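You operate a simulated robot arm through the tools that you are given. There is no shell and no other tool. Be economical: measure what you need, move in short steps, check, and stop when the job is done.

You run a simulated robot arm. Do the job below in one go: nothing can be reset, and whatever is moved stays where it is left.

JOB
Test short bar 7 on the black meter: green mallet at HIGH, taped rod at LOW, then dial to MID.
Fine: the bar lies on the cradle; use the orange dial; read the lamps after each stroke; mallet and rod go back on the rest.

Only the result counts: the job must be done as asked and must still hold three seconds after the hand-in. Knocking over, shifting, dropping, spilling or breaking anything else fails it.

ROBOT AND FRAMES
A 7-joint arm with a two-finger parallel gripper on a trunk, on a base that drives. Base frame: it is fixed to the floor where the robot stands at the start and does not move with it; the origin is under the middle of the robot, x ahead of it, y to its left, z up; the surface under the hand at the start is at about z = 76. Units: cm, degrees, N and s.
With the tool pointing down near the work surface it reaches from about 26 to 60 cm from the robot's upright axis, wherever it stands. Its first joint turns from -166.0 to 166.0 degrees. Places, roughly: black meter [40, 0, 80]; blue bridge [60, -50, 80]; orange dial [50, 0, 80]; pitch dial [90, -20, 80]; red bridge [40, -50, 80]; red switch [80, -20, 80]; stick rest [40, -20, 80]. Payload 3.4 kg.
The TCP is the grasp point between the finger pads, 3 cm short of the fingertips. In the tool frame z runs along the fingers and y along their closing line. Largest opening 9.4 cm; finger width 2.8, thickness 1; the body of the gripper, 5 by 9.6 cm, starts 5.5 cm behind the TCP.
Orientation is that of the tool frame in the base frame, as a unit quaternion [w, x, y, z]. With the fingers straight down and closing along the base's y, the tool's x points along the base's -x, its y along +y and its z along -z.

CONTROLS
- The arm moves only by the tool step_arm. Its argument "moves" is a list of rows, each a list of 7 numbers: the turn, a rotation vector about the tool's x, y, z in degrees, then the shift along the tool's x, y, z in cm, then the finger opening in cm, from 0 to 9.4. In form: [[rx, ry, rz, tx, ty, tz, jaw], ...]. A call has 1 to 12 rows; each row shifts and turns the commanded pose from where the row before left it, along the tool's axes as they then stand. Rows are played at 5 a second. More than 5 cm and 8.6 degrees between two rows, or a gripper value outside its range, and nothing of the call is played. A pose out of reach is approached as far as the arm can. The call stops where the force on the tool passes 40 N (or 10 N more than at its start, if that is more) or the arm is blocked; 0.2 s more then pass. The fingers move at their own pace (about 7.2 cm/s each) and stop on an object; they squeeze with about 24 N. The grip force told is the motor's: it shows also when the fingers shut on nothing. Time passes only in rows, and 0.2 s behind the last, so rows that do not move let the fingers close. It gives the time, the measured TCP pose, the force on the tool (base axes), the opening and the grip force at its end, in the units of the frame above (readings bear some noise), with the torque about the TCP (base axes, N m) and any sound that the robot's microphone picked up.
- Cameras (640 x 400 px; columns grow to the right, rows downward): "scene" is now at [-0.32, 9.87, 152.71]; the picture's right is [-0.67, -0.75, 0.00], its down [-0.58, 0.52, -0.63] and it looks along [0.47, -0.42, -0.78] (base axes); focal length 285 px, centre (320, 200). "wrist" rides on the gripper at [7.6, 1.4, -10.2] in the tool frame; the picture's right is [-0.18, 0.98, 0.00], its down [-0.75, -0.14, -0.64] and it looks along [-0.63, -0.12, 0.77] (tool axes); focal length 243 px, centre (320, 200). There is no depth. A picture from a camera that has moved, and an enlarged one, comes with that camera's place and axes in the base frame and with its lens.
- get_image(camera): a new picture of that camera. The clock stands still meanwhile.
- move_column(by): slides the trunk up (or, below 0, down) by that many cm; the arm and the scene camera ride with it, the base frame stays. It gives what a move gives, with no picture.
- roll_base(legs): drives the robot by 1 to 6 legs, each [ahead, left, turn to the left] in cm, cm and degrees, along the robot's own axes; the way and the turn of a leg run together, so that a leg with both is an arc; at most 150 cm and 180 degrees a leg. The arm and the cameras ride along, it lands a little off, and it stops where it bumps. It gives what a move gives.
- head_to(pan, tilt): turns the head with the scene camera to pan (to the left, within 155 degrees either way) and tilt (down, from -29 to 69), counted from straight ahead of the robot. It gives what a move gives.
- close_up(camera, box): a new picture of the part [left, top, right, bottom] of that camera's present view, enlarged. The clock stands still meanwhile.
- close_job(): hands the job in; it is judged then, once.

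Work in short steps. Places have to be worked out from the pictures, the camera data and where the tool is seen: move nearer, look again, correct. Check each grasp and each placing, and mend what went wrong. You have 120 turns and 90 pictures in all, those below and enlarged ones among them. Open the gripper and draw the arm clear of the work before you hand the job in, unless the task says otherwise; then end with one line.

The tools are called after "Call:" by a JSON object that holds its "name" and its "arguments". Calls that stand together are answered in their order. step_arm: Moves the arm, as the interface text tells. Its arguments: {"type":"object","properties":{"moves":{"type":"array","items":{"type":"array","items":{"type":"number"}}}},"required":["moves"]} The other tools are called the same way: move_column (by) slides the trunk up or down; roll_base (legs) drives the base; head_to (pan, tilt) turns the head that bears the scene camera; get_image (camera) takes a picture; close_up (camera, box) takes an enlarged picture of a part of a camera's view; close_job () hands the job in.

At the start:

```text
clock: 0.0
eef_pos: [34.24, -7.98, 111.12]
tool_rot: [0.0, 0.0, 1.0, 0.0]
wrist_force: [0.1, 0.6, 0.5]
moment: [0.0, -0.01, -0.01]
width: 9.41
grip_force: 0.1
trunk travel left (down, up): [-20.0, 18.6]
robot x, y, heading: [0.01, 0.03, -0.2]
head pan, tilt: [-41.8, 51.3]
```

scene: 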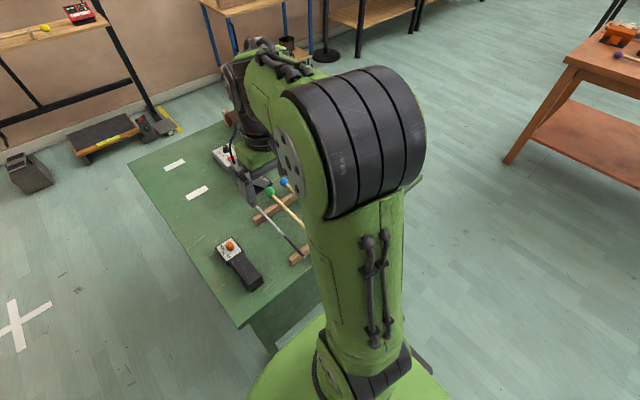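
wrist: 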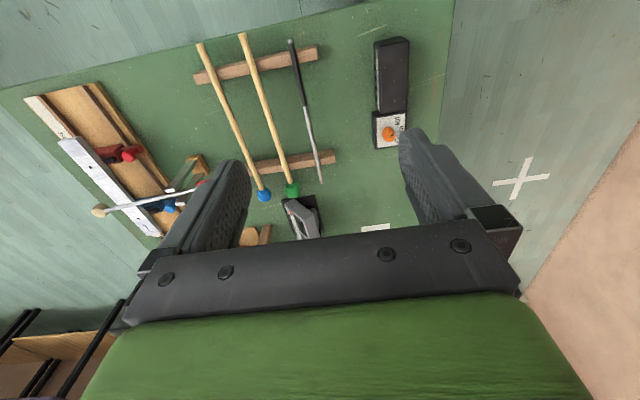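

I'll look closely at the bench from the wrist camera and the scene camera before moving anything.

Call:
{"name": "close_up", "arguments": {"camera": "wrist", "box": [340, 20, 460, 180]}}

Call:
{"name": "close_up", "arguments": {"camera": "wrist", "box": [10, 20, 410, 250]}}

Call:
{"name": "close_up", "arguments": {"camera": "scene", "box": [120, 110, 320, 320]}}

```text
2.50 times, centred on (400, 100) of wrist
camera zoom: at [26.6, -6.67, 121.32], right [0.18, 0.98, 0.0], down [0.75, -0.14, 0.64], along [0.63, -0.12, -0.77], focal length 606 px, centre (120, 450)
```

zoom: 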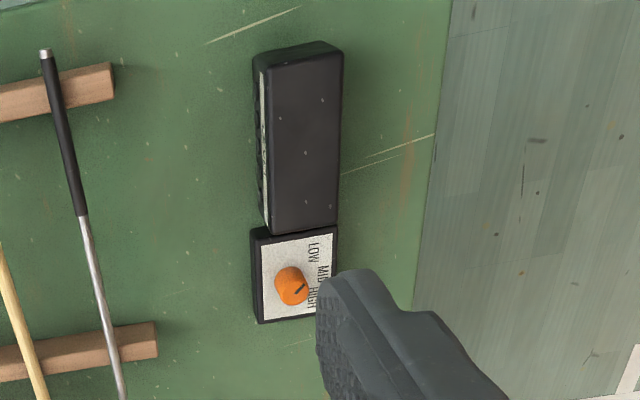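

```text
1.60 times, centred on (210, 135) of wrist
camera zoom: at [26.6, -6.67, 121.32], right [0.18, 0.98, 0.0], down [0.75, -0.14, 0.64], along [0.63, -0.12, -0.77], focal length 388 px, centre (496, 304)
```

zoom: 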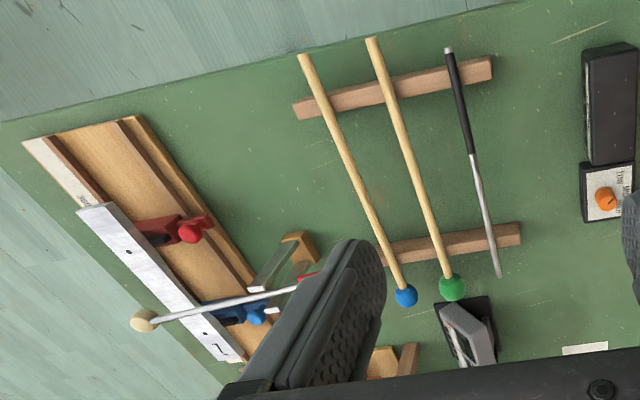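

```text
1.90 times, centred on (220, 215) of scene
camera zoom: at [-0.32, 9.87, 152.71], right [-0.67, -0.75, 0.0], down [-0.58, 0.52, -0.63], along [0.47, -0.42, -0.78], focal length 543 px, centre (510, 171)
```

zoom: 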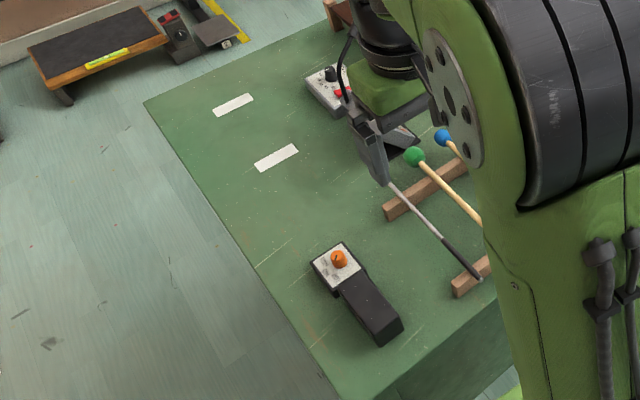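

The cradle area is partly hidden by the finger. I'll move the hand to the right (−y) at height to see the bridges and bar.

Call:
{"name": "step_arm", "arguments": {"moves": [[0, 0, 0, 0, -5, 0, 9.4], [0, 0, 0, 0, -5, 0, 9.4], [0, 0, 0, 0, -5, 0, 9.4], [0, 0, 0, 0, -5, 0, 9.4], [0, 0, 0, 0, -5, 0, 9.4]]}}

Call:
{"name": "get_image", "arguments": {"camera": "wrist"}}

Call:
{"name": "get_image", "arguments": {"camera": "scene"}}

```text
clock: 1.2
eef_pos: [34.27, -32.98, 110.89]
tool_rot: [0.0, -0.001, 1.0, 0.001]
wrist_force: [-0.6, -0.4, 0.3]
moment: [0.0, 0.02, -0.03]
width: 9.41
grip_force: 0.0
trunk travel left (down, up): [-20.0, 18.6]
robot x, y, heading: [0.26, -0.21, -0.2]
head pan, tilt: [-41.8, 51.3]
```

```text
84 pictures are left
camera wrist: at [26.69, -31.68, 121.07], right [0.18, 0.98, 0.0], down [0.75, -0.14, 0.64], along [0.63, -0.12, -0.77], focal length 243 px, centre (320, 200)
```

wrist: 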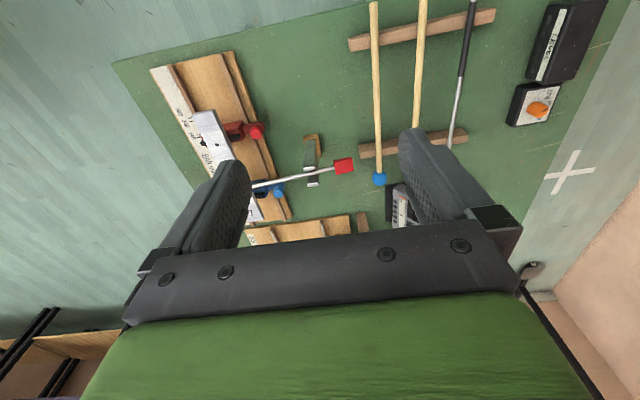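

```text
83 pictures are left
camera scene: at [-0.29, 9.64, 152.73], right [-0.67, -0.75, 0.0], down [-0.58, 0.52, -0.62], along [0.47, -0.42, -0.78], focal length 285 px, centre (320, 200)
```

scene: 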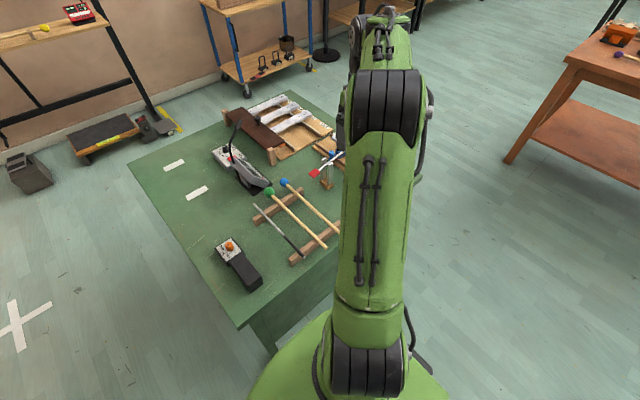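

Bars lie in a tray at the far side; the black meter shows a label. I'll zoom in on these.

Call:
{"name": "close_up", "arguments": {"camera": "scene", "box": [190, 80, 350, 210]}}

Call:
{"name": "close_up", "arguments": {"camera": "wrist", "box": [500, 0, 620, 130]}}

Call:
{"name": "close_up", "arguments": {"camera": "wrist", "box": [130, 40, 390, 250]}}

```text
3.08 times, centred on (270, 145) of scene
camera zoom: at [-0.29, 9.64, 152.73], right [-0.67, -0.75, 0.0], down [-0.58, 0.52, -0.62], along [0.47, -0.42, -0.78], focal length 877 px, centre (474, 369)
```

zoom: 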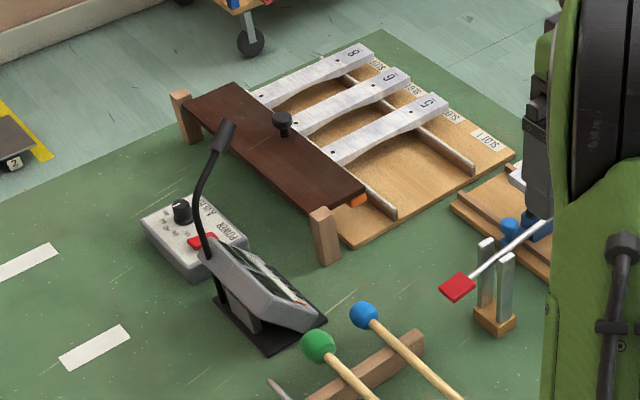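

```text
3.08 times, centred on (560, 65) of wrist
camera zoom: at [26.69, -31.68, 121.07], right [0.18, 0.98, 0.0], down [0.75, -0.14, 0.64], along [0.63, -0.12, -0.77], focal length 746 px, centre (-418, 615)
```

zoom: 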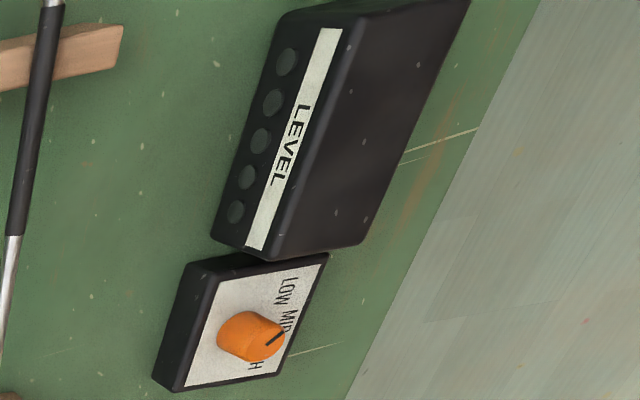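

```text
1.90 times, centred on (260, 145) of wrist
camera zoom: at [26.69, -31.68, 121.07], right [0.18, 0.98, 0.0], down [0.75, -0.14, 0.64], along [0.63, -0.12, -0.77], focal length 462 px, centre (434, 305)
```

zoom: 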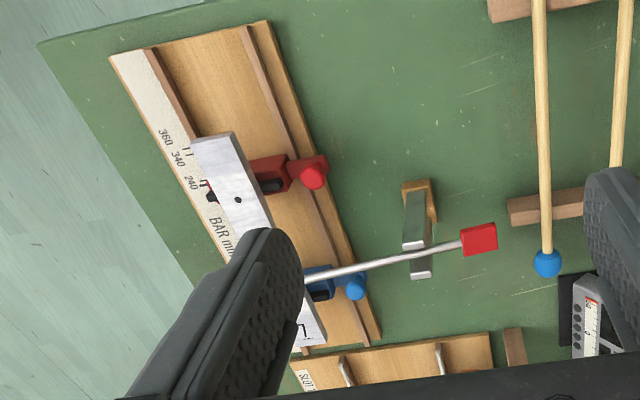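

The bar on the cradle appears to be labelled "7"; the tray holds 5, 6, 8. I'll swing the arm to the left so the head camera sees the cradle unobstructed.

Call:
{"name": "step_arm", "arguments": {"moves": [[0, 0, 0, 0, 5, 0, 9.4], [0, 0, 0, 0, 5, 0, 9.4], [0, 0, 0, 0, 5, 0, 9.4], [0, 0, 0, 0, 5, 0, 9.4], [0, 0, 0, 0, 5, 0, 9.4], [0, 0, 0, 0, 5, 0, 9.4], [0, 0, 0, 0, 5, 0, 9.4], [0, 0, 0, 0, 5, 0, 9.4], [0, 0, 0, 0, 5, 0, 9.4], [0, 0, 0, 0, 5, 0, 9.4], [0, 0, 0, 0, 5, 0, 9.4], [0, 0, 0, 0, 5, 0, 9.4]]}}

Call:
{"name": "head_to", "arguments": {"pan": -40, "tilt": 45}}

Call:
{"name": "get_image", "arguments": {"camera": "scene"}}

```text
clock: 3.8
eef_pos: [34.04, 27.28, 111.21]
tool_rot: [-0.001, 0.0, 1.0, -0.002]
wrist_force: [-0.4, 0.2, -0.4]
moment: [-0.02, 0.0, -0.02]
width: 9.41
grip_force: 0.0
trunk travel left (down, up): [-20.0, 18.6]
robot x, y, heading: [0.11, 0.37, -0.2]
head pan, tilt: [-41.8, 51.3]
```

```text
clock: 4.5
eef_pos: [34.05, 27.02, 111.22]
tool_rot: [-0.001, 0.0, 1.0, 0.0]
wrist_force: [0.2, -0.4, -0.1]
moment: [-0.01, -0.01, 0.0]
width: 9.37
grip_force: 0.0
trunk travel left (down, up): [-20.0, 18.6]
robot x, y, heading: [-0.15, 0.41, -0.3]
head pan, tilt: [-40.0, 45.0]
```

```text
79 pictures are left
camera scene: at [0.25, 9.68, 153.58], right [-0.64, -0.77, 0.0], down [-0.54, 0.45, -0.71], along [0.54, -0.45, -0.71], focal length 285 px, centre (320, 200)
```

scene: 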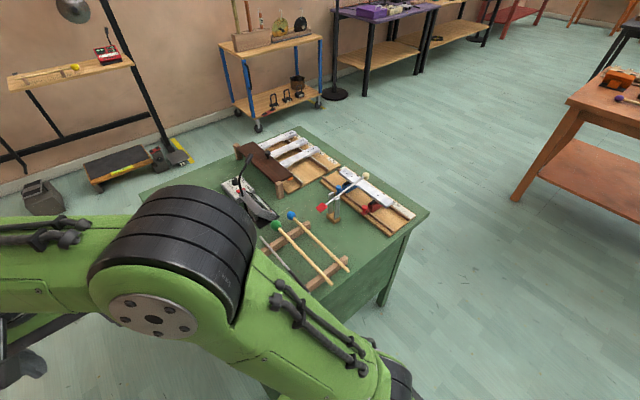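

Call:
{"name": "close_up", "arguments": {"camera": "scene", "box": [310, 155, 430, 245]}}

Call:
{"name": "close_up", "arguments": {"camera": "scene", "box": [220, 130, 370, 290]}}

```text
4.44 times, centred on (370, 200) of scene
camera zoom: at [0.25, 9.68, 153.58], right [-0.64, -0.77, 0.0], down [-0.54, 0.45, -0.71], along [0.54, -0.45, -0.71], focal length 1267 px, centre (98, 200)
```

zoom: 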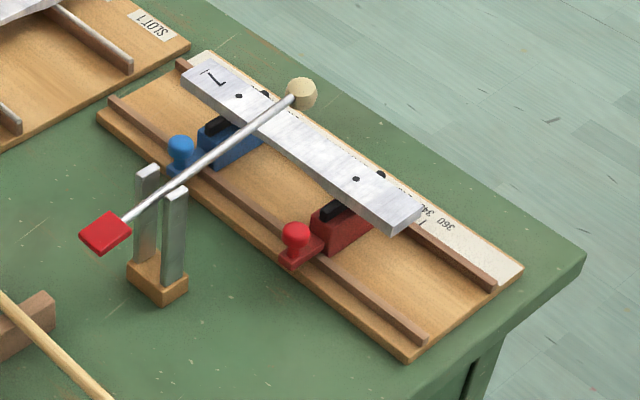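

```text
2.50 times, centred on (295, 210) of scene
camera zoom: at [0.25, 9.68, 153.58], right [-0.64, -0.77, 0.0], down [-0.54, 0.45, -0.71], along [0.54, -0.45, -0.71], focal length 713 px, centre (382, 175)
```

zoom: 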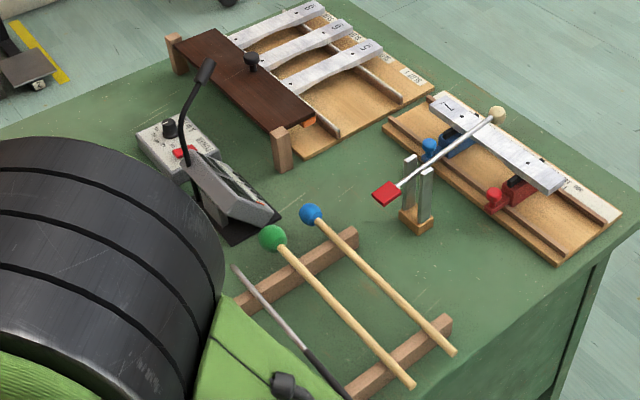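

Bar 7 lies properly on the two bridges (bar runs along x at y≈−54, x≈38–63, top z≈81), with the striker's ball hovering ~5 cm above its middle. Now I'll bring the hand to view the orange dial from close.

Call:
{"name": "step_arm", "arguments": {"moves": [[0, 0, 0, -1, -5, 0, 9.4], [0, 0, 0, -1, -5, 0, 9.4], [0, 0, 0, -1, -5, 0, 9.4], [0, 0, 0, -1, -5, 0, 9.4], [0, 0, 0, 0, -5, 0, 9.4], [0, 0, 0, 0, 0, 5, 9.4], [0, 0, 0, 0, 0, 5, 9.4], [0, 0, 0, 0, 0, 5, 9.4]]}}

Call:
{"name": "get_image", "arguments": {"camera": "wrist"}}

```text
refused: row 1 steps farther than a row can; nothing moved
```

```text
76 pictures are left
camera wrist: at [26.36, 28.54, 121.55], right [0.18, 0.98, 0.0], down [0.75, -0.14, 0.64], along [0.63, -0.12, -0.77], focal length 243 px, centre (320, 200)
```

wrist: 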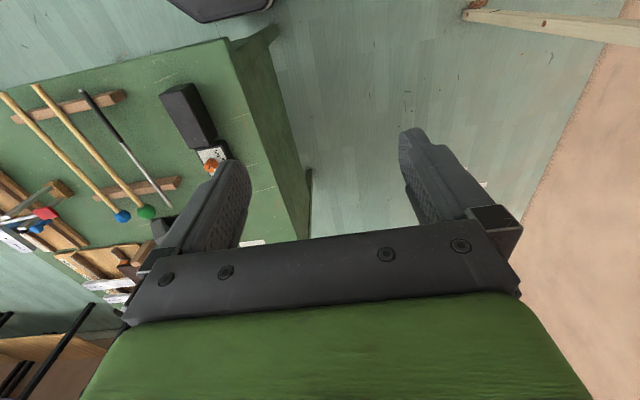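

Combined shift exceeded 5 cm per row; redo with smaller rows.

Call:
{"name": "step_arm", "arguments": {"moves": [[0, 0, 0, -1, -4.5, 0, 9.4], [0, 0, 0, -1, -4.5, 0, 9.4], [0, 0, 0, -1, -4.5, 0, 9.4], [0, 0, 0, -1, -4.5, 0, 9.4], [0, 0, 0, -1, -4.5, 0, 9.4], [0, 0, 0, 0, -3, 0, 9.4], [0, 0, 0, 0, 0, 4.5, 9.4], [0, 0, 0, 0, 0, 4.5, 9.4], [0, 0, 0, 0, 0, 4.5, 9.4], [0, 0, 0, 0, 0, 4.5, 9.4]]}}

Call:
{"name": "get_image", "arguments": {"camera": "wrist"}}

```text
clock: 6.7
eef_pos: [39.65, 1.3, 93.2]
tool_rot: [0.001, 0.0, 1.0, 0.0]
wrist_force: [0.9, 1.0, -0.1]
moment: [-0.04, 0.02, 0.01]
width: 9.39
grip_force: 0.0
trunk travel left (down, up): [-20.0, 18.6]
robot x, y, heading: [-0.09, -0.18, 0.0]
head pan, tilt: [-40.0, 45.0]
```

```text
75 pictures are left
camera wrist: at [31.97, 2.71, 103.37], right [0.18, 0.98, 0.0], down [0.75, -0.14, 0.64], along [0.63, -0.12, -0.77], focal length 243 px, centre (320, 200)
```

wrist: 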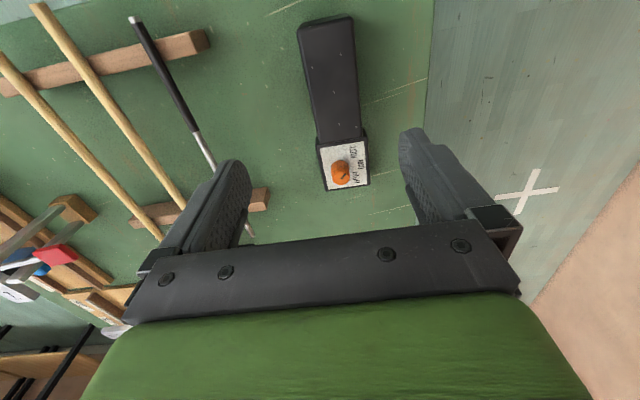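

Call:
{"name": "close_up", "arguments": {"camera": "wrist", "box": [300, 120, 390, 200]}}

Call:
{"name": "close_up", "arguments": {"camera": "wrist", "box": [0, 0, 280, 260]}}

```text
5.00 times, centred on (345, 160) of wrist
camera zoom: at [31.97, 2.71, 103.37], right [0.18, 0.98, 0.0], down [0.75, -0.14, 0.64], along [0.63, -0.12, -0.77], focal length 1213 px, centre (195, 400)
```

zoom: 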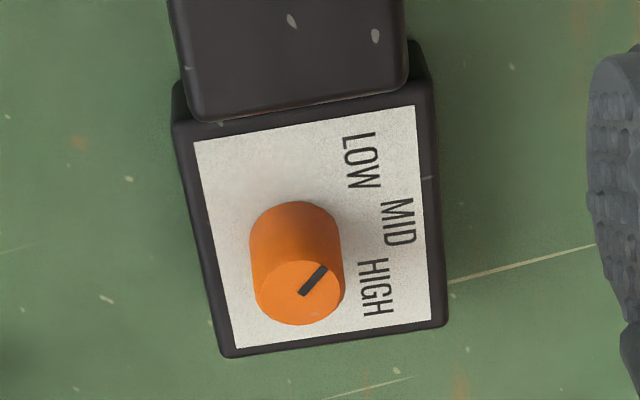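

```text
1.54 times, centred on (140, 130) of wrist
camera zoom: at [31.97, 2.71, 103.37], right [0.18, 0.98, 0.0], down [0.75, -0.14, 0.64], along [0.63, -0.12, -0.77], focal length 373 px, centre (597, 308)
```

zoom: 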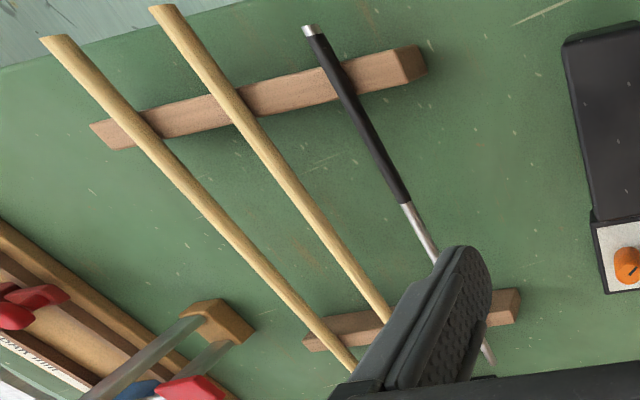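

Dial: pointer is at LOW now; MID points to +y, HIGH 90° clockwise from LOW. Knob is near (48, 2), top z≈80.5. I'll go above it with the fingers turned −45° and check.

Call:
{"name": "step_arm", "arguments": {"moves": [[0, 0, 0, -4.2, 0.3, 0, 5], [0, 0, 0, -4.1, 0.3, 0, 5], [0, 0, 0, 0, 0, 4, 5], [0, 0, -7.5, 0, 0, 0, 5], [0, 0, -7.5, 0, 0, 0, 5], [0, 0, -7.5, 0, 0, 0, 5], [0, 0, -7.5, 0, 0, 0, 5], [0, 0, -7.5, 0, 0, 0, 5], [0, 0, -7.5, 0, 0, 0, 5], [0, 0, 0, 0, 0, 0, 5]]}}

Call:
{"name": "get_image", "arguments": {"camera": "wrist"}}

Call:
{"name": "head_to", "arguments": {"pan": -10, "tilt": 55}}

Call:
{"name": "get_image", "arguments": {"camera": "scene"}}

```text
clock: 8.9
eef_pos: [47.62, 2.01, 88.9]
tool_rot: [0.001, -0.384, 0.923, 0.0]
wrist_force: [-1.1, 0.2, 0.1]
moment: [-0.04, 0.01, -0.04]
width: 4.98
grip_force: 0.1
trunk travel left (down, up): [-20.0, 18.6]
robot x, y, heading: [-0.02, -0.21, 0.1]
head pan, tilt: [-40.0, 45.0]
```

```text
72 pictures are left
camera wrist: at [41.2, -2.31, 99.28], right [-0.57, 0.82, 0.0], down [0.63, 0.43, 0.64], along [0.53, 0.36, -0.77], focal length 243 px, centre (320, 200)
```

wrist: 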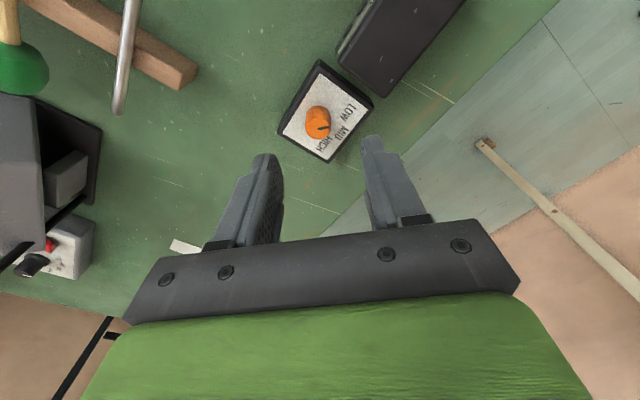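

```text
clock: 9.8
eef_pos: [47.69, 2.0, 89.01]
tool_rot: [0.0, -0.383, 0.924, 0.0]
wrist_force: [0.5, -0.2, -0.1]
moment: [0.0, -0.01, 0.0]
width: 5.01
grip_force: 0.1
trunk travel left (down, up): [-20.0, 18.6]
robot x, y, heading: [-0.55, 0.2, -0.0]
head pan, tilt: [-10.0, 55.0]
```

```text
71 pictures are left
camera scene: at [1.14, 13.66, 152.24], right [-0.17, -0.98, 0.0], down [-0.81, 0.14, -0.57], along [0.56, -0.1, -0.82], focal length 285 px, centre (320, 200)
```

scene: 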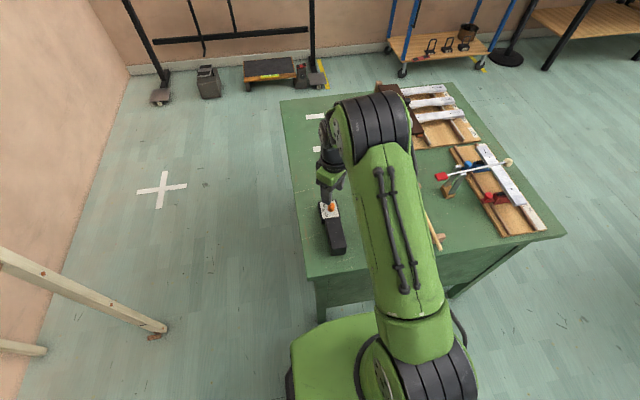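

Close look to refine the knob position.

Call:
{"name": "close_up", "arguments": {"camera": "wrist", "box": [270, 50, 390, 170]}}

Call:
{"name": "close_up", "arguments": {"camera": "scene", "box": [290, 150, 390, 260]}}

```text
3.33 times, centred on (330, 110) of wrist
camera zoom: at [41.19, -2.31, 99.28], right [-0.56, 0.83, 0.0], down [0.63, 0.43, 0.64], along [0.53, 0.36, -0.77], focal length 809 px, centre (287, 500)
```

zoom: 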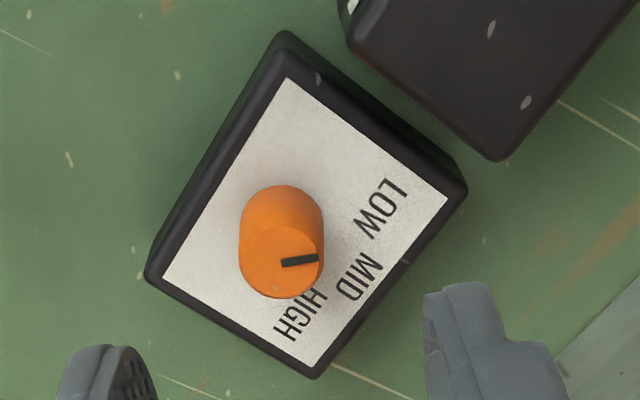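

```text
3.64 times, centred on (340, 205) of scene
camera zoom: at [1.14, 13.66, 152.24], right [-0.17, -0.98, 0.0], down [-0.81, 0.14, -0.57], along [0.56, -0.1, -0.82], focal length 1037 px, centre (247, 182)
```

zoom: 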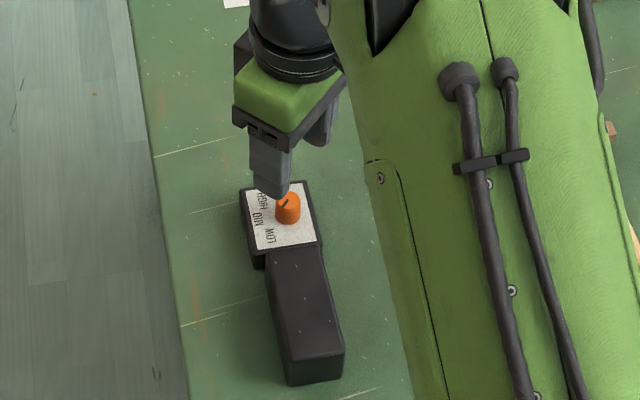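

Pointer at LOW confirmed; knob at about (48.0, 2.1), panel z≈77.8. Descending with tips to ~0.9 cm above panel.

Call:
{"name": "step_arm", "arguments": {"moves": [[0, 0, 0, -0.28, -0.14, 2.5, 4.5], [0, 0, 0, 0, 0, 2.5, 4.5], [0, 0, 0, 0, 0, 1.2, 4.5], [0, 0, 0, 0, 0, 1.0, 4.5], [0, 0, 0, 0, 0, 0, 4.5]]}}

Call:
{"name": "get_image", "arguments": {"camera": "wrist"}}

```text
clock: 11.0
eef_pos: [47.84, 2.2, 81.95]
tool_rot: [0.001, -0.383, 0.924, 0.001]
wrist_force: [0.5, -0.2, 0.7]
moment: [0.03, 0.04, -0.01]
width: 4.5
grip_force: 0.1
trunk travel left (down, up): [-20.0, 18.6]
robot x, y, heading: [0.03, -0.1, -0.0]
head pan, tilt: [-10.0, 55.0]
```

```text
68 pictures are left
camera wrist: at [41.31, -2.26, 92.13], right [-0.56, 0.83, 0.0], down [0.63, 0.43, 0.64], along [0.53, 0.36, -0.77], focal length 243 px, centre (320, 200)
```

wrist: 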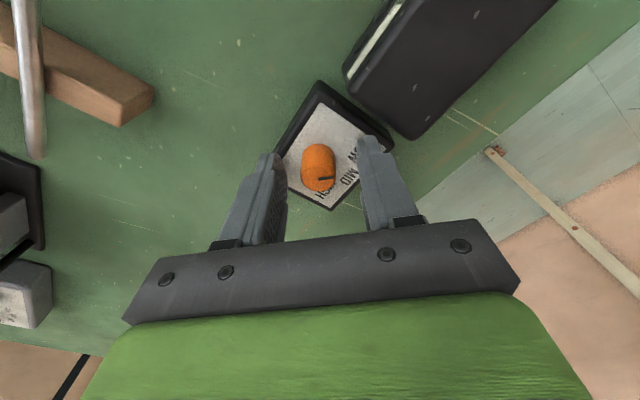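

Knob lies between the fingertips. Lower 0.5 cm and close.

Call:
{"name": "step_arm", "arguments": {"moves": [[0, 0, 0, 0, 0, 0.5, 4.5], [0, 0, 0, 0, 0, 0, 1.0], [0, 0, 0, 0, 0, 0, 1.0], [0, 0, 0, 0, 0, 0, 1.0]]}}

```text
clock: 12.0
eef_pos: [47.77, 1.98, 81.53]
tool_rot: [0.002, -0.382, 0.924, -0.002]
wrist_force: [8.0, -5.5, 10.0]
moment: [-0.41, -0.09, -0.03]
width: 2.13
grip_force: 45.1
trunk travel left (down, up): [-20.0, 18.6]
robot x, y, heading: [0.02, 0.28, -0.1]
head pan, tilt: [-10.0, 55.0]
```

Gripped (2.13 cm). Slight side load; ease it off toward tool −y and read.

Call:
{"name": "step_arm", "arguments": {"moves": [[0, 0, 0, 0, -0.12, -0.1, 1.0], [0, 0, 0, 0, 0, 0, 1.0]]}}

```text
clock: 12.6
eef_pos: [47.72, 2.02, 81.48]
tool_rot: [0.002, -0.382, 0.924, 0.001]
wrist_force: [6.2, -6.7, 5.8]
moment: [0.26, -0.68, 0.03]
width: 2.14
grip_force: 45.0
trunk travel left (down, up): [-20.0, 18.6]
robot x, y, heading: [0.01, 0.0, -0.2]
head pan, tilt: [-10.0, 55.0]
```

Turn clockwise toward HIGH in steps; first ~30°.

Call:
{"name": "step_arm", "arguments": {"moves": [[0, 0, 7.5, 0, 0, 0, 1.0], [0, 0, 7.5, 0, 0, 0, 1.0], [0, 0, 7.5, 0, 0, 0, 1.0], [0, 0, 7.5, 0, 0, 0, 1.0]]}}

Call:
{"name": "close_up", "arguments": {"camera": "wrist", "box": [240, 60, 400, 240]}}

```text
clock: 13.6
eef_pos: [47.8, 2.02, 81.51]
tool_rot: [-0.001, -0.129, 0.992, 0.001]
wrist_force: [-6.0, 0.6, 3.9]
moment: [0.35, -0.36, 0.03]
width: 2.14
grip_force: 45.3
trunk travel left (down, up): [-20.0, 18.6]
robot x, y, heading: [-0.13, -0.41, -0.0]
head pan, tilt: [-10.0, 55.0]
```

```text
2.22 times, centred on (320, 150) of wrist
camera zoom: at [40.01, 1.49, 91.75], right [-0.08, 1.0, 0.0], down [0.77, 0.06, 0.64], along [0.64, 0.05, -0.77], focal length 539 px, centre (320, 311)
```

zoom: 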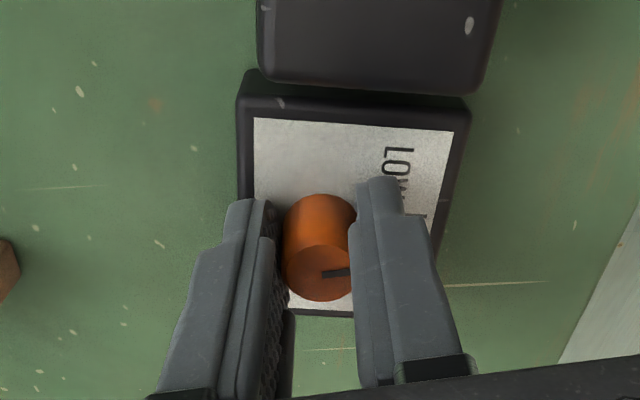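

The knob turns with the fingers and the meter stays put. Continue 60°.

Call:
{"name": "step_arm", "arguments": {"moves": [[0, 0, 7.5, 0, 0, 0, 1.0], [0, 0, 7.5, 0, 0, 0, 1.0], [0, 0, 7.5, 0, 0, 0, 1.0], [0, 0, 7.5, 0, 0, 0, 1.0], [0, 0, 7.5, 0, 0, 0, 1.0], [0, 0, 7.5, 0, 0, 0, 1.0], [0, 0, 7.5, 0, 0, 0, 1.0], [0, 0, 7.5, 0, 0, 0, 1.0], [0, 0, 0, 0, 0, 0, 1.0], [0, 0, 0, 0, 0, 0, 4.5], [0, 0, 0, 0, 0, 0, 4.5], [0, 0, 0, 0, 0, -4, 4.5]]}}

Call:
{"name": "close_up", "arguments": {"camera": "wrist", "box": [240, 60, 400, 240]}}

```text
clock: 16.2
eef_pos: [47.69, 2.02, 85.6]
tool_rot: [0.0, 0.382, 0.924, 0.001]
wrist_force: [0.4, 0.7, 0.4]
moment: [-0.01, 0.0, 0.03]
width: 4.51
grip_force: 0.1
trunk travel left (down, up): [-20.0, 18.6]
robot x, y, heading: [0.12, 0.23, 0.2]
head pan, tilt: [-10.0, 55.0]
```

```text
2.22 times, centred on (320, 150) of wrist
camera zoom: at [43.33, 8.51, 95.81], right [0.83, 0.56, 0.0], down [0.43, -0.63, 0.64], along [0.36, -0.53, -0.77], focal length 539 px, centre (320, 311)
```

zoom: 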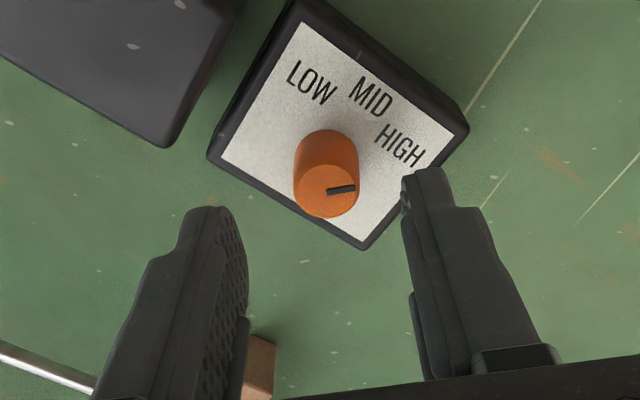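

Pointer now at HIGH. Next go over the mallets: raise, straighten the wrist, and move to about (36, −18, 94) to look.

Call:
{"name": "step_arm", "arguments": {"moves": [[0, 0, -7.5, 0, 0, -4.5, 4.5], [0, 0, -7.5, 0, 0, -4, 4.5], [0, 0, -7.5, 0, 0, 0, 4.5], [0, 0, -7.5, 0, 0, 0, 4.5], [0, 0, -7.5, 0, 0, 0, 4.5], [0, 0, -7.5, 0, 0, 0, 4.5], [0, 0, 0, 2.5, -4, 0, 4.5], [0, 0, 0, 2.5, -4, 0, 4.5], [0, 0, 0, 2.5, -4, 0, 4.5], [0, 0, 0, 2.5, -4, 0, 4.5], [0, 0, 0, 2, -4, 0, 4.5]]}}

Call:
{"name": "get_image", "arguments": {"camera": "wrist"}}

```text
clock: 18.6
eef_pos: [35.94, -18.42, 93.85]
tool_rot: [0.0, 0.0, 1.0, 0.001]
wrist_force: [-0.2, 0.0, -0.3]
moment: [-0.02, -0.02, -0.03]
width: 4.49
grip_force: 0.0
trunk travel left (down, up): [-20.0, 18.6]
robot x, y, heading: [-0.14, 0.12, 0.1]
head pan, tilt: [-10.0, 55.0]
```

```text
65 pictures are left
camera wrist: at [28.14, -17.0, 104.04], right [0.18, 0.98, 0.0], down [0.75, -0.14, 0.64], along [0.63, -0.12, -0.77], focal length 243 px, centre (320, 200)
```

wrist: 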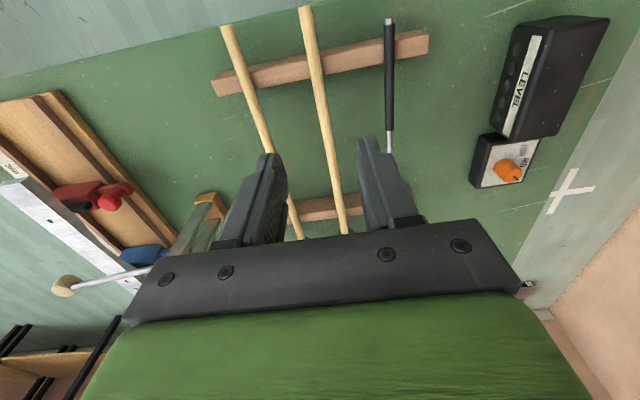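

The green mallet's shaft lies right between the fingers. Move 1.3 cm forward, descend to z≈83, and check height.

Call:
{"name": "step_arm", "arguments": {"moves": [[0, 0, 0, -1.3, 0, 3, 3.5], [0, 0, 0, 0, 0, 4, 3.5], [0, 0, 0, 0, 0, 3.5, 3.5], [0, 0, 0, 0, 0, 0, 3.5]]}}

Call:
{"name": "get_image", "arguments": {"camera": "wrist"}}

Call:
{"name": "head_to", "arguments": {"pan": -25, "tilt": 60}}

Call:
{"name": "get_image", "arguments": {"camera": "scene"}}

```text
clock: 19.6
eef_pos: [37.35, -18.17, 83.43]
tool_rot: [-0.001, 0.0, 1.0, 0.0]
wrist_force: [0.3, -0.2, -0.4]
moment: [-0.01, 0.0, 0.02]
width: 3.48
grip_force: 0.2
trunk travel left (down, up): [-20.0, 18.6]
robot x, y, heading: [-0.32, -0.1, 0.1]
head pan, tilt: [-10.0, 55.0]
```

```text
64 pictures are left
camera wrist: at [29.54, -16.71, 93.65], right [0.18, 0.98, 0.0], down [0.75, -0.14, 0.64], along [0.63, -0.12, -0.77], focal length 243 px, centre (320, 200)
```

wrist: 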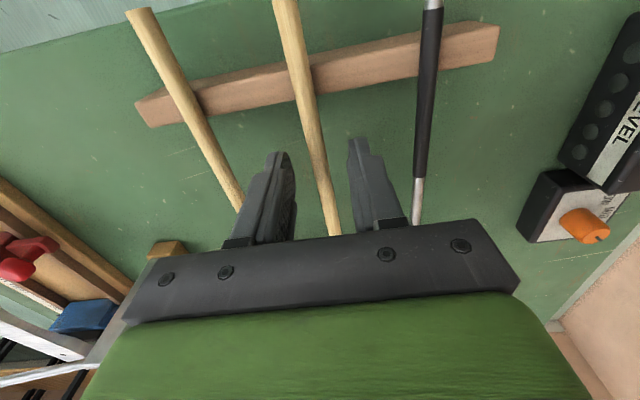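

```text
clock: 20.4
eef_pos: [37.1, -18.19, 83.4]
tool_rot: [0.0, 0.001, 1.0, 0.0]
wrist_force: [-0.5, -0.1, -0.2]
moment: [0.01, 0.0, -0.05]
width: 3.53
grip_force: 0.0
trunk travel left (down, up): [-20.0, 18.6]
robot x, y, heading: [-0.01, 0.48, -0.1]
head pan, tilt: [-25.0, 60.0]
```

```text
63 pictures are left
camera scene: at [0.08, 12.1, 151.63], right [-0.42, -0.91, 0.0], down [-0.79, 0.37, -0.5], along [0.45, -0.21, -0.87], focal length 285 px, centre (320, 200)
```

scene: 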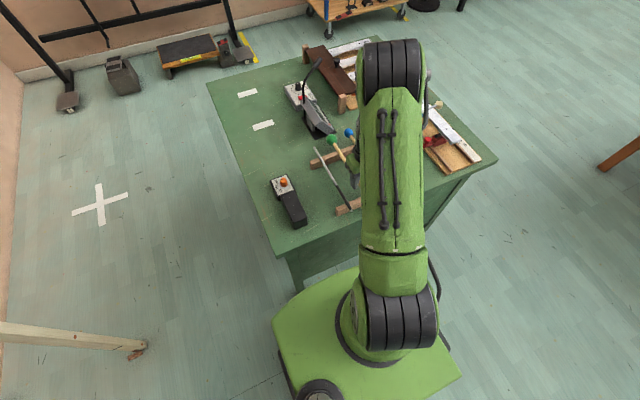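

Aligned. Descend to z≈80.2 and close on the shaft.

Call:
{"name": "step_arm", "arguments": {"moves": [[0, 0, 0, 0, 0, 1.5, 3.5], [0, 0, 0, 0, 0, 1.0, 3.5], [0, 0, 0, 0, 0, 0.7, 3.5], [0, 0, 0, 0, 0, 0, 3.5]]}}

Call:
{"name": "close_up", "arguments": {"camera": "wrist", "box": [220, 60, 420, 240]}}

```text
clock: 21.4
eef_pos: [37.14, -18.16, 80.26]
tool_rot: [0.0, 0.0, 1.0, -0.001]
wrist_force: [0.4, 0.6, 0.1]
moment: [0.01, -0.01, -0.02]
width: 3.51
grip_force: 0.2
trunk travel left (down, up): [-20.0, 18.6]
robot x, y, heading: [-0.05, 0.09, 0.3]
head pan, tilt: [-25.0, 60.0]
```

```text
2.22 times, centred on (320, 150) of wrist
camera zoom: at [29.57, -16.69, 90.49], right [0.18, 0.98, 0.0], down [0.75, -0.14, 0.64], along [0.63, -0.12, -0.77], focal length 539 px, centre (320, 311)
```

zoom: 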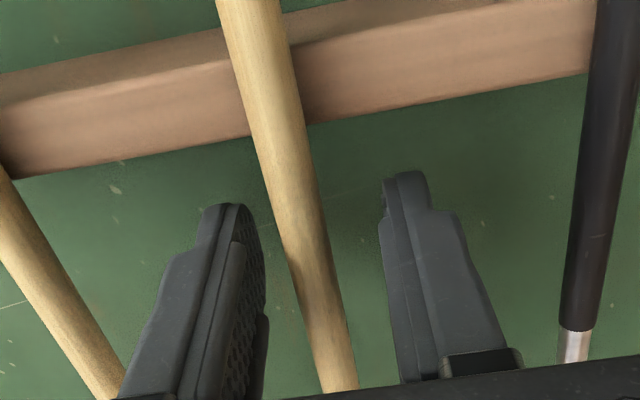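

Shaft is between the pads at about pad height (rest top ≈79, shaft ≈79.7). Close.

Call:
{"name": "step_arm", "arguments": {"moves": [[0, 0, 0, 0, 0, 0, 0.3], [0, 0, 0, 0, 0, 0, 0.3], [0, 0, 0, 0, 0, 0, 0.3]]}}

Call:
{"name": "close_up", "arguments": {"camera": "wrist", "box": [220, 60, 420, 240]}}

```text
clock: 22.2
eef_pos: [37.28, -18.08, 80.24]
tool_rot: [0.0, 0.0, 1.0, 0.002]
wrist_force: [0.3, -0.6, 0.5]
moment: [0.0, 0.02, -0.02]
width: 1.39
grip_force: 24.1
trunk travel left (down, up): [-20.0, 18.6]
robot x, y, heading: [-0.01, -0.09, -0.0]
head pan, tilt: [-25.0, 60.0]
```

```text
2.22 times, centred on (320, 150) of wrist
camera zoom: at [29.57, -16.68, 90.49], right [0.18, 0.98, 0.0], down [0.75, -0.14, 0.64], along [0.63, -0.12, -0.77], focal length 539 px, centre (320, 311)
```

zoom: 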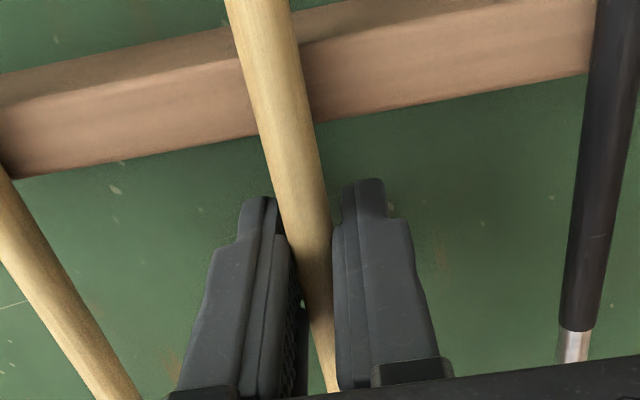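

Gripped at 1.39 cm. Lift straight up slowly and view.

Call:
{"name": "step_arm", "arguments": {"moves": [[0, 0, 0, 0, 0, -1.5, 0.3], [0, 0, 0, 0, 0, -2.5, 0.3], [0, 0, 0, 0, 0, -3, 0.3], [0, 0, 0, 0, 0, -4, 0.3], [0, 0, 0, 0, 0, -4, 0.3], [0, 0, 0, 0, 0, 0, 0.3]]}}

Call:
{"name": "get_image", "arguments": {"camera": "scene"}}

Call:
{"name": "get_image", "arguments": {"camera": "wrist"}}

```text
clock: 23.6
eef_pos: [37.11, -17.89, 95.53]
tool_rot: [0.0, 0.0, 1.0, 0.0]
wrist_force: [-0.3, 0.1, -0.9]
moment: [0.01, 0.03, -0.03]
width: 1.42
grip_force: 23.6
trunk travel left (down, up): [-20.0, 18.6]
robot x, y, heading: [0.02, 0.55, 0.0]
head pan, tilt: [-25.0, 60.0]
```

```text
60 pictures are left
camera scene: at [0.12, 12.07, 151.63], right [-0.42, -0.91, 0.0], down [-0.79, 0.37, -0.5], along [0.45, -0.21, -0.87], focal length 285 px, centre (320, 200)
```

scene: 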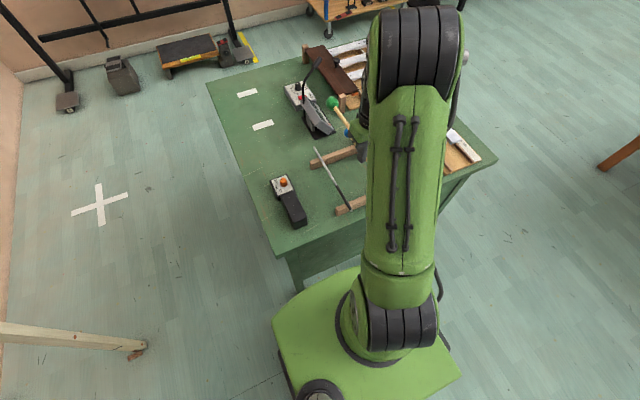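

```text
59 pictures are left
camera wrist: at [29.49, -16.42, 105.8], right [0.18, 0.98, 0.0], down [0.75, -0.14, 0.64], along [0.63, -0.12, -0.77], focal length 243 px, centre (320, 200)
```

wrist: 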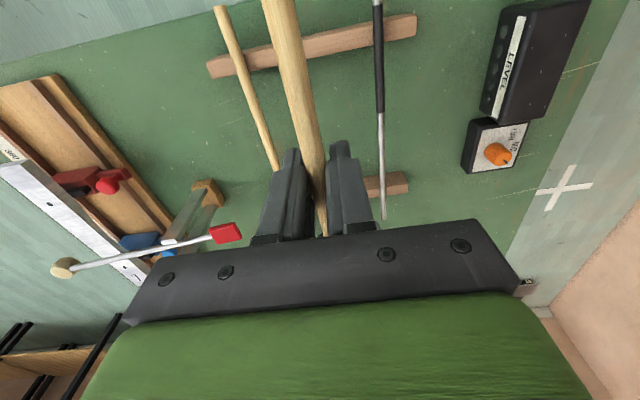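

Mallet is held; head about (57, −18, 95). I need the bar's exact height; zoom the wrist view on the cradle.

Call:
{"name": "close_up", "arguments": {"camera": "wrist", "box": [0, 130, 200, 300]}}

Call:
{"name": "close_up", "arguments": {"camera": "scene", "box": [290, 80, 370, 150]}}

```text
2.35 times, centred on (100, 215) of wrist
camera zoom: at [29.49, -16.42, 105.8], right [0.18, 0.98, 0.0], down [0.75, -0.14, 0.64], along [0.63, -0.12, -0.77], focal length 571 px, centre (838, 165)
```

zoom: 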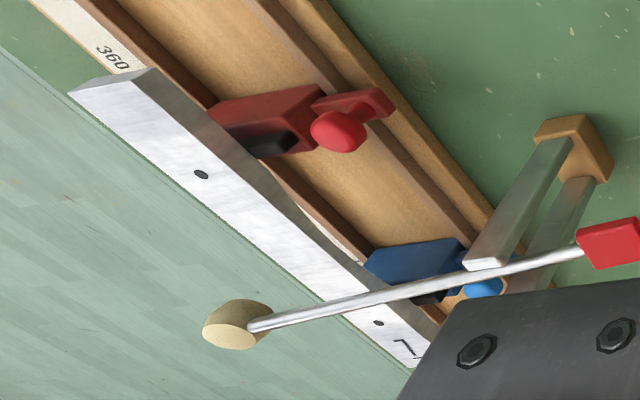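

```text
5.71 times, centred on (330, 115) of scene
camera zoom: at [0.12, 12.07, 151.63], right [-0.42, -0.91, 0.0], down [-0.79, 0.37, -0.5], along [0.45, -0.21, -0.87], focal length 1629 px, centre (263, 686)
```

zoom: 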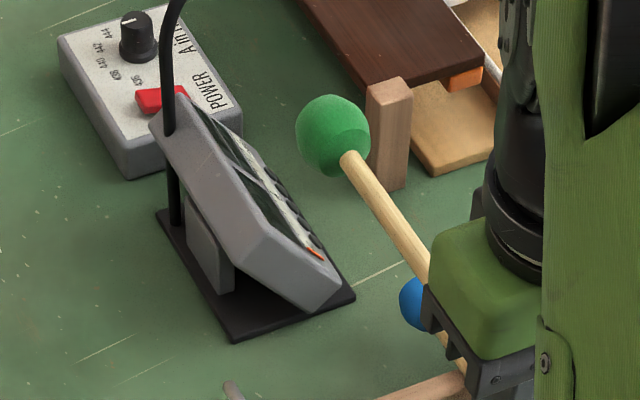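

Triangulated: bar top z≈83.3, holes at (42.6,−52.4) and (55.3,−51.8); striker ball at (49.6,−53.3,87.3), lever at x≈49.5, z≈86. Mallet head r≈1.8, 19.4 cm ahead of TCP. I'll go to TCP (32.5, −37.3, 99) with the shaft at −50°, head over (45, −52.2).

Call:
{"name": "step_arm", "arguments": {"moves": [[0, 0, 0, 0, 0, -3.5, 0.3], [0, 0, 0, 1.15, -4.8, 0, 0.3], [0, 0, 0, 1.15, -4.8, 0, 0.3], [0, 0, 0, 1.15, -4.8, 0, 0.3], [0, 0, 0, 1.15, -4.8, 0, 0.3], [0, 0, 8, 0, 0, 0, 0.3], [0, 0, 8, 0, 0, 0, 0.3], [0, 0, 8, 0, 0, 0, 0.3], [0, 0, 8, 0, 0, 0, 0.3], [0, 0, 8, 0, 0, 0, 0.3], [0, 0, 8, 0, 0, 0, 0.3], [0, 0, 2, 0, 0, 0, 0.3]]}}

Call:
{"name": "head_to", "arguments": {"pan": -52, "tilt": 45}}

Call:
{"name": "get_image", "arguments": {"camera": "scene"}}

Call:
{"name": "get_image", "arguments": {"camera": "wrist"}}

```text
clock: 26.2
eef_pos: [32.5, -37.2, 98.7]
tool_rot: [0.0, 0.424, 0.906, 0.0]
wrist_force: [1.0, 0.3, -0.9]
moment: [0.05, 0.02, 0.0]
width: 1.36
grip_force: 23.8
trunk travel left (down, up): [-20.0, 18.6]
robot x, y, heading: [-0.01, 0.11, 0.2]
head pan, tilt: [-25.0, 60.0]
```

```text
clock: 27.1
eef_pos: [32.65, -37.18, 98.83]
tool_rot: [0.0, 0.423, 0.906, 0.0]
wrist_force: [-0.1, -0.4, -0.5]
moment: [0.06, 0.03, 0.03]
width: 1.37
grip_force: 23.8
trunk travel left (down, up): [-20.0, 18.6]
robot x, y, heading: [0.27, 0.18, 0.0]
head pan, tilt: [-52.0, 45.0]
```

```text
56 pictures are left
camera scene: at [-0.95, 8.5, 153.58], right [-0.79, -0.62, 0.0], down [-0.44, 0.56, -0.71], along [0.44, -0.56, -0.71], focal length 285 px, centre (320, 200)
```

scene: 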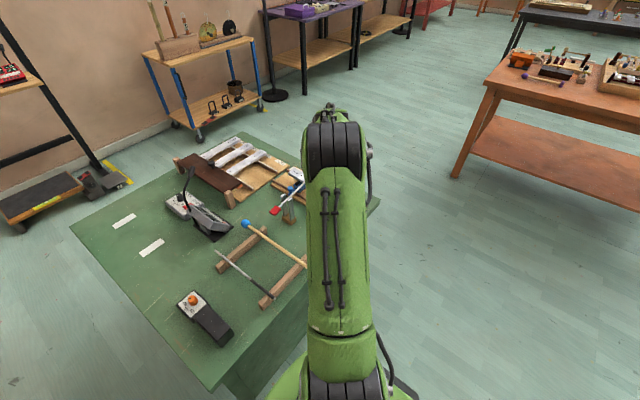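

```text
55 pictures are left
camera wrist: at [28.85, -30.4, 109.01], right [0.87, 0.49, 0.0], down [0.38, -0.67, 0.64], along [0.32, -0.56, -0.77], focal length 243 px, centre (320, 200)
```

wrist: 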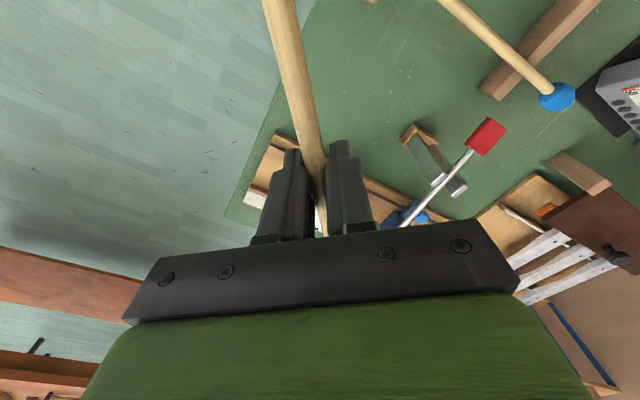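

The arm hides the head from the scene camera, but geometry puts the mallet head at (45.0, −52.1). I'll shift 0.5 cm in −x for striker clearance, and lower to TCP z≈90.8.

Call:
{"name": "step_arm", "arguments": {"moves": [[0, 0, 0, 0.32, -0.38, 0, 0.3], [0, 0, 0, 0, 0, 3, 0.3], [0, 0, 0, 0, 0, 3, 0.3], [0, 0, 0, 0, 0, 2, 0.3], [0, 0, 0, 0, 0, 0, 0.3]]}}

Call:
{"name": "get_image", "arguments": {"camera": "wrist"}}

Call:
{"name": "get_image", "arguments": {"camera": "scene"}}

```text
clock: 28.3
eef_pos: [32.09, -37.12, 90.66]
tool_rot: [0.0, 0.422, 0.906, 0.0]
wrist_force: [0.7, 0.3, 0.5]
moment: [0.05, 0.0, 0.0]
width: 1.4
grip_force: 23.9
trunk travel left (down, up): [-20.0, 18.6]
robot x, y, heading: [-0.36, -0.22, 0.1]
head pan, tilt: [-52.0, 45.0]
```

```text
54 pictures are left
camera wrist: at [28.22, -30.31, 100.85], right [0.87, 0.49, 0.0], down [0.38, -0.67, 0.64], along [0.32, -0.56, -0.77], focal length 243 px, centre (320, 200)
```

wrist: 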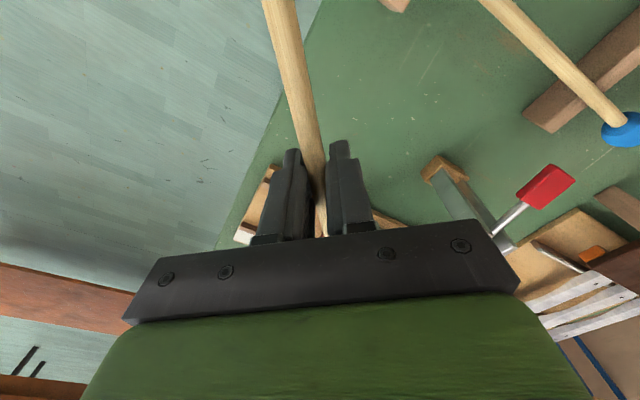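

```text
53 pictures are left
camera scene: at [-0.97, 8.51, 153.58], right [-0.79, -0.62, 0.0], down [-0.44, 0.56, -0.71], along [0.44, -0.56, -0.71], focal length 285 px, centre (320, 200)
```

scene: 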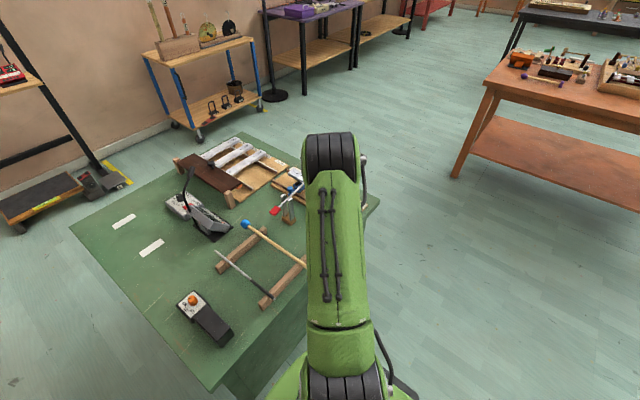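

Paddle position re-triangulates to the same spot, so the geometry is trusted. Test stroke: 4.2 cm down and back (bottom TCP z≈86.4).

Call:
{"name": "step_arm", "arguments": {"moves": [[0, 0, 0, 0, 0, 4.2, 0.3], [0, 0, 0, 0, 0, -4.2, 0.3]]}}

```text
clock: 28.9
eef_pos: [32.06, -36.7, 90.66]
tool_rot: [0.0, 0.422, 0.906, 0.001]
wrist_force: [-0.5, 0.3, 0.0]
moment: [0.0, 0.02, 0.01]
width: 1.4
grip_force: 24.0
trunk travel left (down, up): [-20.0, 18.6]
robot x, y, heading: [0.07, 0.09, -0.1]
head pan, tilt: [-52.0, 45.0]
```

No contact, no sound. Start 0.5 lower and repeat (bottom ≈85.9).

Call:
{"name": "step_arm", "arguments": {"moves": [[0, 0, 0, 0, 0, 4.7, 0.3], [0, 0, 0, 0, 0, -4.7, 0.3]]}}

```text
clock: 29.5
eef_pos: [32.24, -37.01, 90.85]
tool_rot: [0.0, 0.423, 0.906, 0.0]
wrist_force: [0.5, 0.2, -0.7]
moment: [0.03, 0.01, -0.01]
width: 1.38
grip_force: 24.7
trunk travel left (down, up): [-20.0, 18.6]
robot x, y, heading: [0.14, -0.24, 0.2]
head pan, tilt: [-52.0, 45.0]
```

Still none. Go 0.5 lower again (bottom ≈85.3).

Call:
{"name": "step_arm", "arguments": {"moves": [[0, 0, 0, 0, 0, 0.6, 0.3], [0, 0, 0, 0, 0, 0, 0.3], [0, 0, 0, 0, 0, 4.8, 0.3], [0, 0, 0, 0, 0, -4.8, 0.3], [0, 0, 0, 0, 0, 0, 0.3]]}}

```text
clock: 30.7
eef_pos: [32.22, -37.33, 90.5]
tool_rot: [-0.001, 0.423, 0.906, 0.0]
wrist_force: [-0.1, 0.6, -0.8]
moment: [0.04, 0.02, 0.05]
width: 1.38
grip_force: 24.1
trunk travel left (down, up): [-20.0, 18.6]
robot x, y, heading: [-0.17, -0.25, -0.0]
head pan, tilt: [-52.0, 45.0]
```

No hit yet; 0.5 cm lower.

Call:
{"name": "step_arm", "arguments": {"moves": [[0, 0, 0, 0, 0, 0.5, 0.3], [0, 0, 0, 0, 0, 0, 0.3], [0, 0, 0, 0, 0, 4.8, 0.3], [0, 0, 0, 0, 0, -4.8, 0.3], [0, 0, 0, 0, 0, 0, 0.3]]}}

```text
clock: 31.9
eef_pos: [32.1, -37.7, 89.67]
tool_rot: [-0.001, 0.422, 0.906, 0.001]
wrist_force: [0.9, -0.6, -0.4]
moment: [0.02, 0.0, 0.01]
width: 1.36
grip_force: 23.8
trunk travel left (down, up): [-20.0, 18.6]
robot x, y, heading: [-0.04, -0.36, -0.0]
head pan, tilt: [-52.0, 45.0]
```

Again lower by 0.5.

Call:
{"name": "step_arm", "arguments": {"moves": [[0, 0, 0, 0, 0, 0.5, 0.3], [0, 0, 0, 0, 0, 0, 0.3], [0, 0, 0, 0, 0, 4.8, 0.3], [0, 0, 0, 0, 0, -4.8, 0.3], [0, 0, 0, 0, 0, 0, 0.3]]}}

Call:
{"name": "get_image", "arguments": {"camera": "wrist"}}

```text
clock: 33.1
eef_pos: [32.1, -37.64, 88.9]
tool_rot: [-0.001, 0.423, 0.906, 0.001]
wrist_force: [-0.2, 0.6, -0.1]
moment: [0.02, 0.04, 0.01]
width: 0.97
grip_force: 24.1
trunk travel left (down, up): [-20.0, 18.6]
robot x, y, heading: [-0.19, -0.21, 0.1]
head pan, tilt: [-52.0, 45.0]
```

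```text
52 pictures are left
camera wrist: at [28.4, -30.91, 99.08], right [0.87, 0.49, 0.0], down [0.38, -0.67, 0.64], along [0.31, -0.56, -0.77], focal length 243 px, centre (320, 200)
```

wrist: 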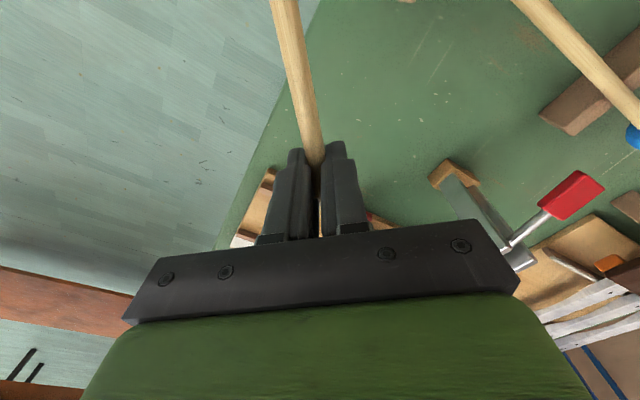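

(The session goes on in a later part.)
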